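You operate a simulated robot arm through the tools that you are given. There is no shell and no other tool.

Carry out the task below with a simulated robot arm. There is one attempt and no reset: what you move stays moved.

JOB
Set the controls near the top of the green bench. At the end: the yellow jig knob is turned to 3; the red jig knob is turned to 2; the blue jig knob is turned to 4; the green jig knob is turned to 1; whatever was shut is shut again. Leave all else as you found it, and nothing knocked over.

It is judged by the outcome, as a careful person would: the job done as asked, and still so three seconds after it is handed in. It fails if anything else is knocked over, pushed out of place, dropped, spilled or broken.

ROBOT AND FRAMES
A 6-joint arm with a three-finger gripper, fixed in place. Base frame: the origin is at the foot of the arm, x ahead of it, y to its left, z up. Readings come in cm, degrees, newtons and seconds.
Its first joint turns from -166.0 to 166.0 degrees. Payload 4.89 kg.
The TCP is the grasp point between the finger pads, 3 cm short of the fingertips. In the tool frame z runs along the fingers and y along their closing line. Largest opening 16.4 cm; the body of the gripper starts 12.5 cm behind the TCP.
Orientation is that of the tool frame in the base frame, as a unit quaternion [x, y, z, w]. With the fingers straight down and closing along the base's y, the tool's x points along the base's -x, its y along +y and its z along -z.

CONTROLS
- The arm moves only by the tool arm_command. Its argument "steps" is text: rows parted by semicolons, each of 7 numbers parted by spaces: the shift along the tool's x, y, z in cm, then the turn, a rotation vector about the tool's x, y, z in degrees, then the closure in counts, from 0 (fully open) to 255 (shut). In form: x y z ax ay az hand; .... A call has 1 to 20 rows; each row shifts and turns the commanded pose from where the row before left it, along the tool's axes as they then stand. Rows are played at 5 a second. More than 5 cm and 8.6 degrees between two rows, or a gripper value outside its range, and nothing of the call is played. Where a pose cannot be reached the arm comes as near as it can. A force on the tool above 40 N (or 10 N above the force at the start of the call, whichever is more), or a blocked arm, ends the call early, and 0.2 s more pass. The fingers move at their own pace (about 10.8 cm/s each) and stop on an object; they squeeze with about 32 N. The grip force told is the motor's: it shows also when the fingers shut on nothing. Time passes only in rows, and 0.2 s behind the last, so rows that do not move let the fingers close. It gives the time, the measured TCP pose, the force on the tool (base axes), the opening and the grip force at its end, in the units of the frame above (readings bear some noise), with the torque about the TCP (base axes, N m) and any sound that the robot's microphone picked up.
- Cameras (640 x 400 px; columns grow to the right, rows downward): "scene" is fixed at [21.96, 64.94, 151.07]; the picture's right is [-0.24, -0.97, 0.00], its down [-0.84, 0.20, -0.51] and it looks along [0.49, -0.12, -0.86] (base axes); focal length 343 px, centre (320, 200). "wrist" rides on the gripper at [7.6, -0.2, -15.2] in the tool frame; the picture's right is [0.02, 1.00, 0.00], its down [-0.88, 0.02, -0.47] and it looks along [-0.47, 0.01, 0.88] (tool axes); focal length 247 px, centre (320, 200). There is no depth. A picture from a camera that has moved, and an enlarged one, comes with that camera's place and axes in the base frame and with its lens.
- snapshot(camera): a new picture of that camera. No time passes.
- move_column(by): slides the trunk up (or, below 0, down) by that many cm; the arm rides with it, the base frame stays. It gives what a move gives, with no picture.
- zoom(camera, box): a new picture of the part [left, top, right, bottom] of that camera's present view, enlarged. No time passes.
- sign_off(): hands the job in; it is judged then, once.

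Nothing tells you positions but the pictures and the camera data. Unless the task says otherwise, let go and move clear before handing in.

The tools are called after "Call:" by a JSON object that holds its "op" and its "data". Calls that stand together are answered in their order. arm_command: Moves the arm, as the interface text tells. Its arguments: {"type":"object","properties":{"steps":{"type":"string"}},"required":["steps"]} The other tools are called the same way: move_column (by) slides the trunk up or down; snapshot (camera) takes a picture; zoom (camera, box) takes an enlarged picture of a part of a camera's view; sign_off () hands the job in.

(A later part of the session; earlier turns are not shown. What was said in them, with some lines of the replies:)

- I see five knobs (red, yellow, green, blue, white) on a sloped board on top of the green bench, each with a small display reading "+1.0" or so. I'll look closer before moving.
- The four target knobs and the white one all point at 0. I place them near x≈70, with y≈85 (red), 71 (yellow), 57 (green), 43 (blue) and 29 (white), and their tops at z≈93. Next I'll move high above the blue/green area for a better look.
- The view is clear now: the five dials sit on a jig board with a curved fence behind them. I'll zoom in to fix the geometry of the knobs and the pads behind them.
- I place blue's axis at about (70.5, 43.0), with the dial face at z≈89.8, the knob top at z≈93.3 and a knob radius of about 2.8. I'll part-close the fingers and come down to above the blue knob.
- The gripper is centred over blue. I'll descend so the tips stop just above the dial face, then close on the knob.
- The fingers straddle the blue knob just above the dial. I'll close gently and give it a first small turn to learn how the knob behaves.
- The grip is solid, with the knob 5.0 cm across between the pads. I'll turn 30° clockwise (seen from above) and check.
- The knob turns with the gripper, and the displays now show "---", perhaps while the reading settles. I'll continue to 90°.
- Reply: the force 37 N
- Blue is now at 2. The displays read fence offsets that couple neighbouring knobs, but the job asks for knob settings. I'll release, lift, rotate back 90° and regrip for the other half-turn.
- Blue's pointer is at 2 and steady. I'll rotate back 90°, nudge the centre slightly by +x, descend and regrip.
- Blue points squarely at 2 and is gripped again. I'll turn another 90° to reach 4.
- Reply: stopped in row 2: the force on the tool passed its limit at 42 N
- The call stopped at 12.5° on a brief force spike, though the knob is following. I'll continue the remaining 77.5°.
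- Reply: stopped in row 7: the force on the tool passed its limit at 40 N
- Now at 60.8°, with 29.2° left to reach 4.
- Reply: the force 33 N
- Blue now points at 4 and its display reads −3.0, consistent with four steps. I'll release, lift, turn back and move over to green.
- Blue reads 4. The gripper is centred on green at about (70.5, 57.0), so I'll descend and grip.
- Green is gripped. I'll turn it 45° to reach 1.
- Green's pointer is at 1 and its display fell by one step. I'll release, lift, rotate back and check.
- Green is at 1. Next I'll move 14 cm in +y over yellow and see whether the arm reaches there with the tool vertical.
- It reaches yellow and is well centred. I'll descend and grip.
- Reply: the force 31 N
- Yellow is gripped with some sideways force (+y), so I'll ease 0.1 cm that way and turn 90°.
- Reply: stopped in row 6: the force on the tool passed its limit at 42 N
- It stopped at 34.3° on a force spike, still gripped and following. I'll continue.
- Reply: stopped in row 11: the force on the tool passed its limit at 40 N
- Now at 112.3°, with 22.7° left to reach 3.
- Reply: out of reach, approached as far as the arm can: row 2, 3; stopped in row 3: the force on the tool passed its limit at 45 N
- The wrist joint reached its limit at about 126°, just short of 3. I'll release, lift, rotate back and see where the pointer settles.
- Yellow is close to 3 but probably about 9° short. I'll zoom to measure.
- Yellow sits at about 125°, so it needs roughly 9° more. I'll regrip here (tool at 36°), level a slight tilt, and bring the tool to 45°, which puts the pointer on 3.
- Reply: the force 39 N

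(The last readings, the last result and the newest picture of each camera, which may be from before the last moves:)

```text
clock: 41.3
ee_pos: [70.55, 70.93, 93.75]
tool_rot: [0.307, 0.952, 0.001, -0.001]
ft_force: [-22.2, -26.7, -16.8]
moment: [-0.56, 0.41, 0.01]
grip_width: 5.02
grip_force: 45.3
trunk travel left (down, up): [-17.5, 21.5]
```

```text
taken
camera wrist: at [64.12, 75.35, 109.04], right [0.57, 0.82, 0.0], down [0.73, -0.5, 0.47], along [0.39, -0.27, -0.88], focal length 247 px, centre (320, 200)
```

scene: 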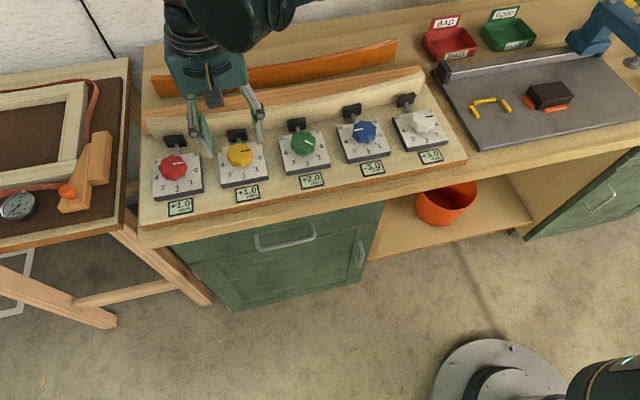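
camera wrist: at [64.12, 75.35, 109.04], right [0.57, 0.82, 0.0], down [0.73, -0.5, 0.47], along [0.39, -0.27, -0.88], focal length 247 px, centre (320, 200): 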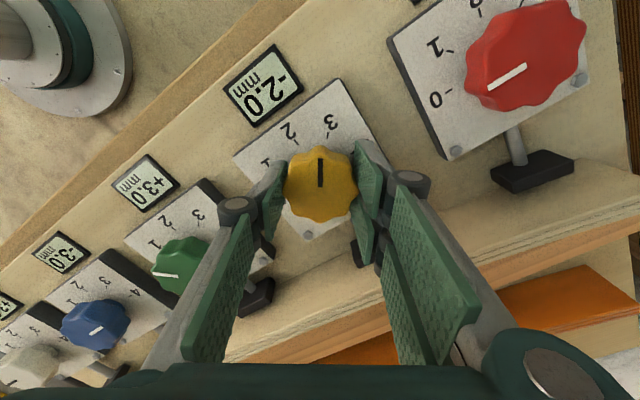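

I'll relieve the sideways load and turn the last 9.2°.

Call:
{"op": "arm_command", "data": {"steps": "0 -0.1 0 0 0 0 200; 0 0 0 0 0 3.1 200; 0 0 0 0 0 3.1 200; 0 0 0 0 0 3 200; 0 0 0 0 0 0 200; 0 0 0 0 0 0 200"}}

Call:
{"op": "snapshot", "data": {"camera": "wrist"}}

```text
clock: 42.7
ee_pos: [70.53, 70.91, 93.68]
tool_rot: [0.383, 0.924, 0.002, 0.0]
ft_force: [0.9, -8.4, 28.9]
moment: [-0.14, -0.24, 0.02]
grip_width: 5.02
grip_force: 45.3
trunk travel left (down, up): [-17.5, 21.5]
```

```text
taken
camera wrist: at [64.85, 76.25, 109.04], right [0.69, 0.72, 0.01], down [0.63, -0.61, 0.47], along [0.34, -0.32, -0.88], focal length 247 px, centre (320, 200)
```

wrist: 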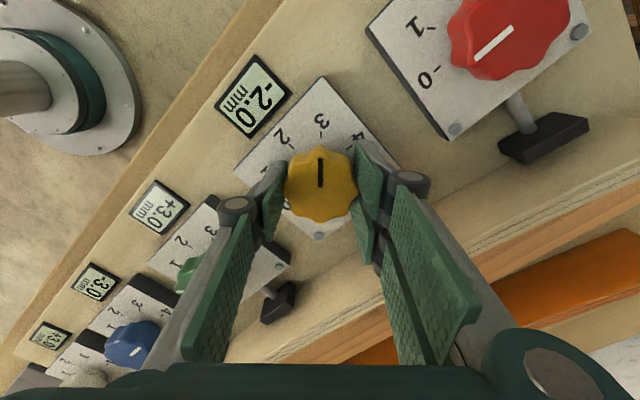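

The tool is at 45.0° and yellow points at 3. I'll release, lift, rotate back to straight, and check.

Call:
{"op": "arm_command", "data": {"steps": "0 0 0 0 0 0 160; 0 0 0 0 0 0 120; 0 0 0 0 0 0 120; 0 0 -2.5 0 0 0 120; 0 0 -4 0 0 0 120; 0 0 0 0 0 -7.5 120; 0 0 0 0 0 -7.5 120; 0 0 0 0 0 -7.5 120; 0 0 0 0 0 -7.5 120; 0 0 0 0 0 -7.5 120; 0 0 0 0 0 -7.5 120; 0 0 0 0 0 0 120"}}

Call:
{"op": "snapshot", "data": {"camera": "wrist"}}

Call:
{"op": "zoom", "data": {"camera": "wrist", "box": [250, 70, 390, 210]}}

```text
clock: 45.3
ee_pos: [70.55, 70.85, 100.13]
tool_rot: [-0.001, 1.0, 0.001, 0.001]
ft_force: [-0.5, 0.7, -0.4]
moment: [0.0, 0.02, -0.01]
grip_width: 8.69
grip_force: 0.0
trunk travel left (down, up): [-17.5, 21.5]
```

```text
taken
camera wrist: at [62.77, 70.78, 115.32], right [-0.02, 1.0, 0.0], down [0.88, 0.02, 0.47], along [0.47, 0.01, -0.88], focal length 247 px, centre (320, 200)
```

wrist: 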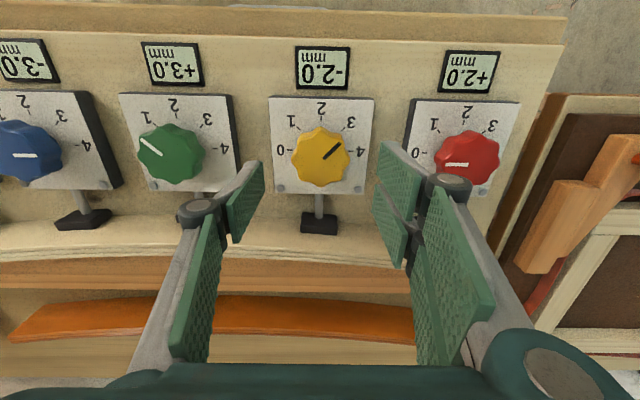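

```text
2.86 times, centred on (320, 140) of wrist
camera zoom: at [62.77, 70.78, 115.32], right [-0.02, 1.0, 0.0], down [0.88, 0.02, 0.47], along [0.47, 0.01, -0.88], focal length 706 px, centre (320, 371)
```

zoom: 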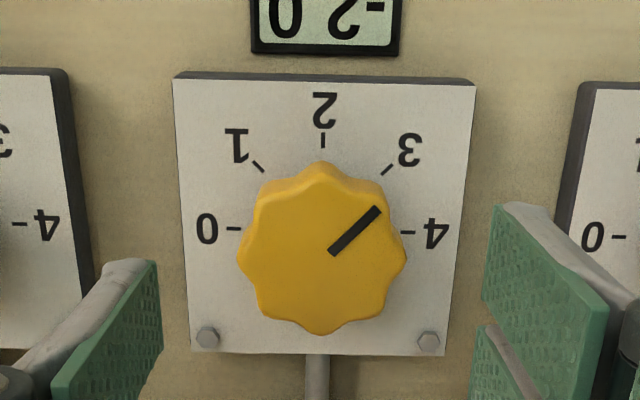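

Yellow is exactly on 3. Next is red, at about y≈85, and I'll check reach at height first.

Call:
{"op": "arm_command", "data": {"steps": "0 3.5 0 0 0 0 120; 0 3.5 0 0 0 0 120; 0 3.5 0 0 0 0 120; 0 3.5 0 0 0 0 120; 0 0 0 0 0 0 120; 0 0 0 0 0 0 120"}}

Call:
{"op": "snapshot", "data": {"camera": "wrist"}}

Call:
{"op": "snapshot", "data": {"camera": "scene"}}

```text
clock: 46.7
ee_pos: [70.48, 85.18, 100.12]
tool_rot: [0.0, 1.0, 0.002, 0.001]
ft_force: [0.2, 0.4, 0.0]
moment: [-0.03, 0.01, 0.02]
grip_width: 8.69
grip_force: 0.1
trunk travel left (down, up): [-17.5, 21.5]
```

```text
taken
camera wrist: at [62.68, 84.99, 115.48], right [-0.02, 1.0, 0.0], down [0.88, 0.02, 0.47], along [0.47, 0.01, -0.88], focal length 247 px, centre (320, 200)
```

wrist: 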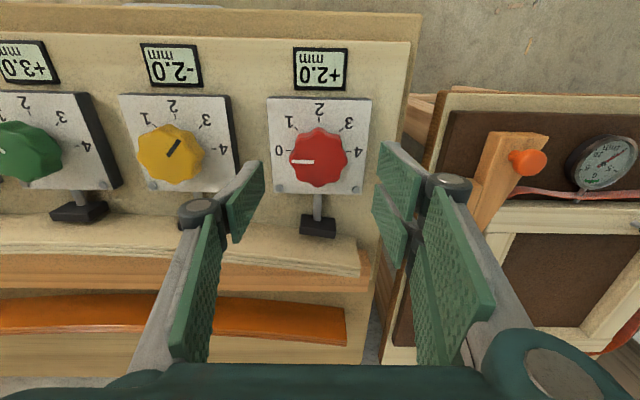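

```text
taken
```

scene: 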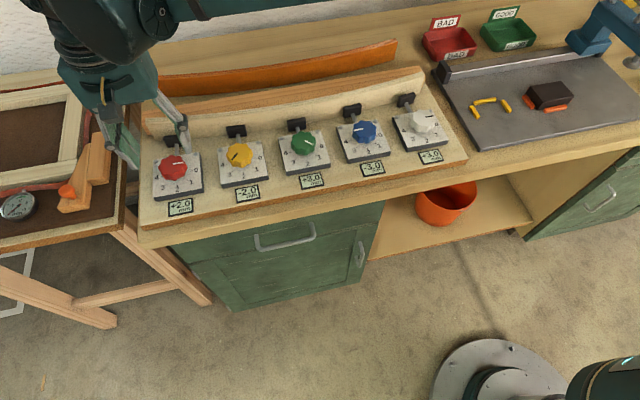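

Red is reachable, and the clamp on the neighbouring table lies well away (y≈106, z≈92). I'll descend and grip.

Call:
{"op": "arm_command", "data": {"steps": "0 -0.12 3 0 0 0 120; 0 0 3.55 0 0 0 120; 0 0 0 0 0 0 120; 0 0 0 0 0 0 170; 0 0 0 0 0 0 200; 0 0 0 0 0 0 200; 0 0 0 0 0 0 200"}}

Call:
{"op": "snapshot", "data": {"camera": "wrist"}}

```text
clock: 48.3
ee_pos: [70.53, 84.99, 93.46]
tool_rot: [0.0, 1.0, 0.003, 0.001]
ft_force: [0.0, 7.6, -2.3]
moment: [0.57, 0.01, -0.11]
grip_width: 4.99
grip_force: 45.1
trunk travel left (down, up): [-17.5, 21.5]
stopped in row 7: the force on the tool passed its limit at 41 N (the readings are from after the stop); the commanded pose is now the measured one
```

```text
taken
camera wrist: at [62.75, 84.78, 108.76], right [-0.02, 1.0, 0.01], down [0.88, 0.02, 0.48], along [0.47, 0.02, -0.88], focal length 247 px, centre (320, 200)
```

wrist: 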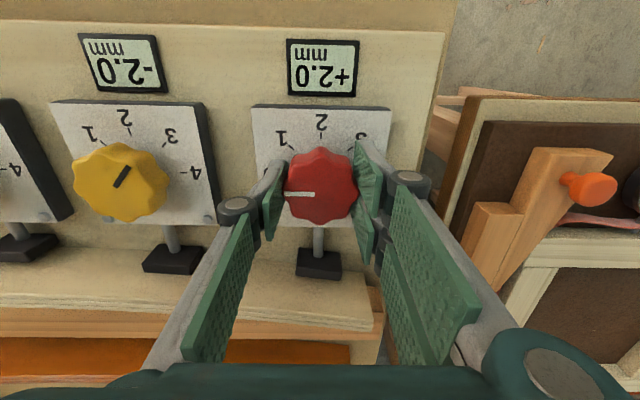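

Red is gripped. I'll turn it 90° to reach 2.

Call:
{"op": "arm_command", "data": {"steps": "0 0.05 0 0 0 0 200; 0 0 0 0 0 7.5 200; 0 0 0 0 0 7.5 200; 0 0 0 0 0 7.5 200; 0 0 0 0 0 7.5 200; 0 0 0 0 0 7.5 200; 0 0 0 0 0 7.5 200; 0 0 0 0 0 7.5 200; 0 0 0 0 0 7.5 200; 0 0 0 0 0 7.5 200; 0 0 0 0 0 7.5 200; 0 0 0 0 0 7.5 200; 0 0 0 0 0 7.5 200; 0 0 0 0 0 0 200"}}

Call:
{"op": "snapshot", "data": {"camera": "wrist"}}

```text
clock: 51.3
ee_pos: [70.52, 84.95, 93.48]
tool_rot: [0.707, 0.707, 0.003, -0.001]
ft_force: [-11.0, -5.6, -10.6]
moment: [-0.37, 0.26, 0.01]
grip_width: 5.03
grip_force: 45.2
trunk travel left (down, up): [-17.5, 21.5]
```

```text
taken
camera wrist: at [70.2, 92.6, 108.82], right [1.0, 0.02, 0.0], down [0.02, -0.88, 0.47], along [0.01, -0.47, -0.88], focal length 247 px, centre (320, 200)
```

wrist: 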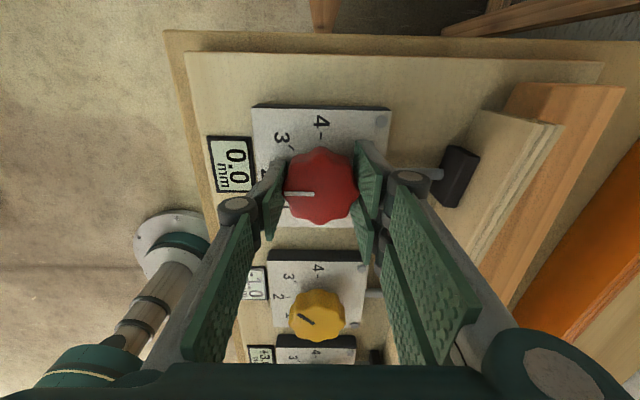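

Red is at 90°, pointing at 2. I'll release, lift, rotate back and verify.

Call:
{"op": "arm_command", "data": {"steps": "0 0 0 0 0 0 160; 0 0 0 0 0 0 120; 0 0 0 0 0 0 120; 0 0 -2.5 0 0 0 120; 0 0 -4 0 0 0 120; 0 0 0 0 0 -7.5 120; 0 0 0 0 0 -7.5 120; 0 0 0 0 0 -7.5 120; 0 0 0 0 0 -7.5 120; 0 0 0 0 0 -7.5 120; 0 0 0 0 0 -7.5 120; 0 0 0 0 0 -7.5 120; 0 0 0 0 0 -7.5 120; 0 0 0 0 0 -7.5 120; 0 0 0 0 0 -7.5 120; 0 0 0 0 0 -7.5 120; 0 0 0 0 0 -7.5 120; 0 0 0 0 0 0 120"}}

Call:
{"op": "arm_command", "data": {"steps": "0 -2 -4 0 0 0 120; 0 -2 -4 0 0 0 120; 0 -3 -4 0 0 0 120; 2 -4 -2 0 0 0 120; 2 -4 0 0 0 0 120; 2 -4 0 0 0 0 120; 2 -4 0 0 0 0 120; 2 -4 0 0 0 0 120; 0 0 0 0 0 0 120; 0 0 0 0 0 0 120"}}

Call:
{"op": "snapshot", "data": {"camera": "wrist"}}

Call:
{"op": "snapshot", "data": {"camera": "scene"}}

```text
clock: 55.1
ee_pos: [70.52, 84.91, 99.87]
tool_rot: [-0.001, 1.0, 0.002, 0.001]
ft_force: [-0.2, -0.4, -0.4]
moment: [0.01, 0.01, 0.01]
grip_width: 8.66
grip_force: 0.1
trunk travel left (down, up): [-17.5, 21.5]
```

```text
clock: 57.3
ee_pos: [60.79, 57.45, 114.15]
tool_rot: [0.0, 1.0, 0.002, 0.001]
ft_force: [0.2, -1.3, 0.6]
moment: [0.11, -0.06, 0.03]
grip_width: 8.66
grip_force: 0.0
trunk travel left (down, up): [-17.5, 21.5]
```

```text
taken
camera wrist: at [53.06, 57.36, 129.41], right [-0.02, 1.0, 0.01], down [0.88, 0.02, 0.47], along [0.47, 0.02, -0.88], focal length 247 px, centre (320, 200)
```

wrist: 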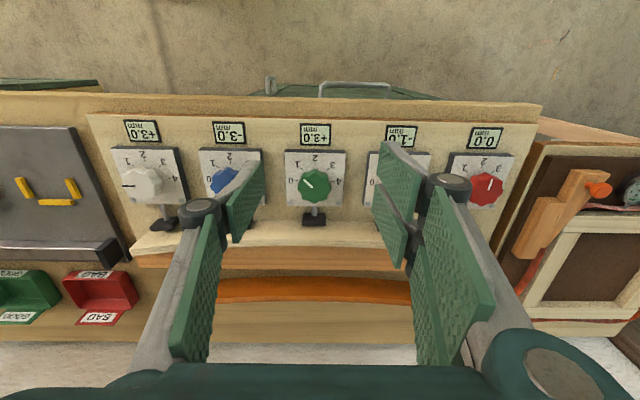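

```text
taken
```

scene: 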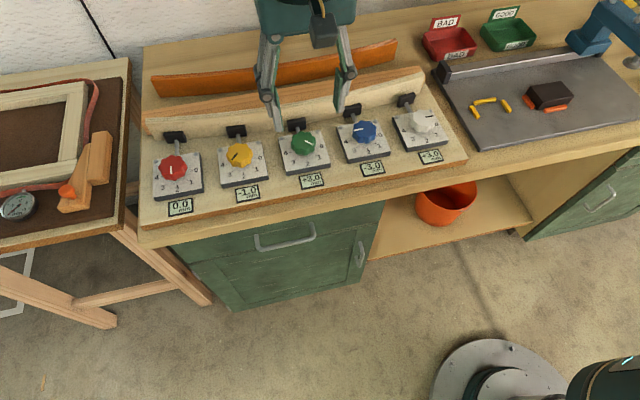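

All four appear set. I'll zoom in to confirm each pointer before handing in.

Call:
{"op": "zoom", "data": {"camera": "scene", "box": [145, 130, 275, 220]}}

Call:
{"op": "zoom", "data": {"camera": "scene", "box": [270, 95, 450, 195]}}

Call:
{"op": "zoom", "data": {"camera": "wrist", "box": [430, 120, 530, 220]}}

```text
4.44 times, centred on (210, 175) of scene
camera zoom: at [21.96, 64.94, 151.07], right [-0.24, -0.97, 0.0], down [-0.84, 0.2, -0.51], along [0.49, -0.12, -0.86], focal length 1525 px, centre (809, 311)
```

zoom: 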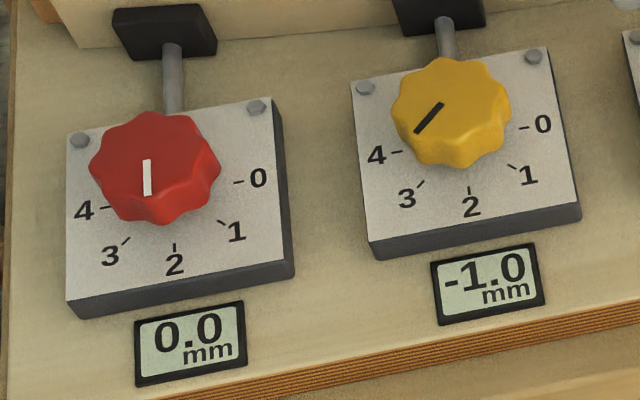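

```text
3.56 times, centred on (360, 145) of scene
camera zoom: at [21.96, 64.94, 151.07], right [-0.24, -0.97, 0.0], down [-0.84, 0.2, -0.51], along [0.49, -0.12, -0.86], focal length 1220 px, centre (178, 396)
```

zoom: 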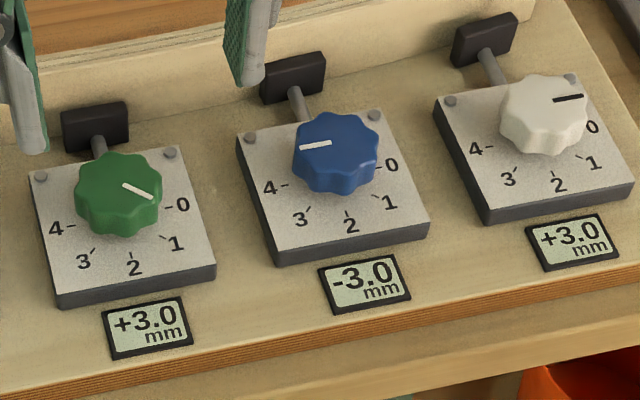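

```text
4.00 times, centred on (480, 170) of wrist
camera zoom: at [53.06, 57.36, 129.41], right [-0.02, 1.0, 0.01], down [0.88, 0.02, 0.47], along [0.47, 0.02, -0.88], focal length 988 px, centre (-320, 320)
```

zoom: 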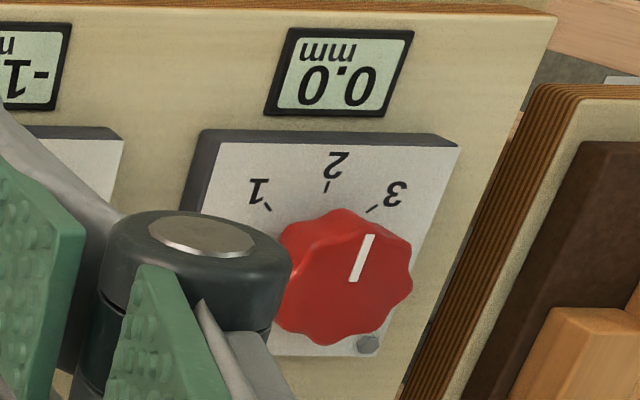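

All pointers check out: red on 2, yellow on 3, green on 1, blue on 4. White is still at 0, nothing was opened or displaced, and the gripper is empty and clear, so I'm handing in.

Call:
{"op": "sign_off", "data": {}}

```text
The job is handed in.
```

I set all four jig knobs and handed the job in. In the last close-up pictures, yellow points at 3, red at 2, blue at 4 and green at 1.

I left the white knob at 0. I didn't open anything, so there was nothing to shut again, and nothing in the pictures was knocked over or moved. The gripper is empty and raised clear of the bench.

The jig's mm displays changed as the knobs turned, because each reading also depends on the neighbouring knobs. At hand-in they showed:

| Knob | Display (mm) |
|---|---|
| Red | 0.0 |
| Yellow | -1.0 |
| Green | +3.0 |
| Blue | -3.0 |
| White | +3.0 |
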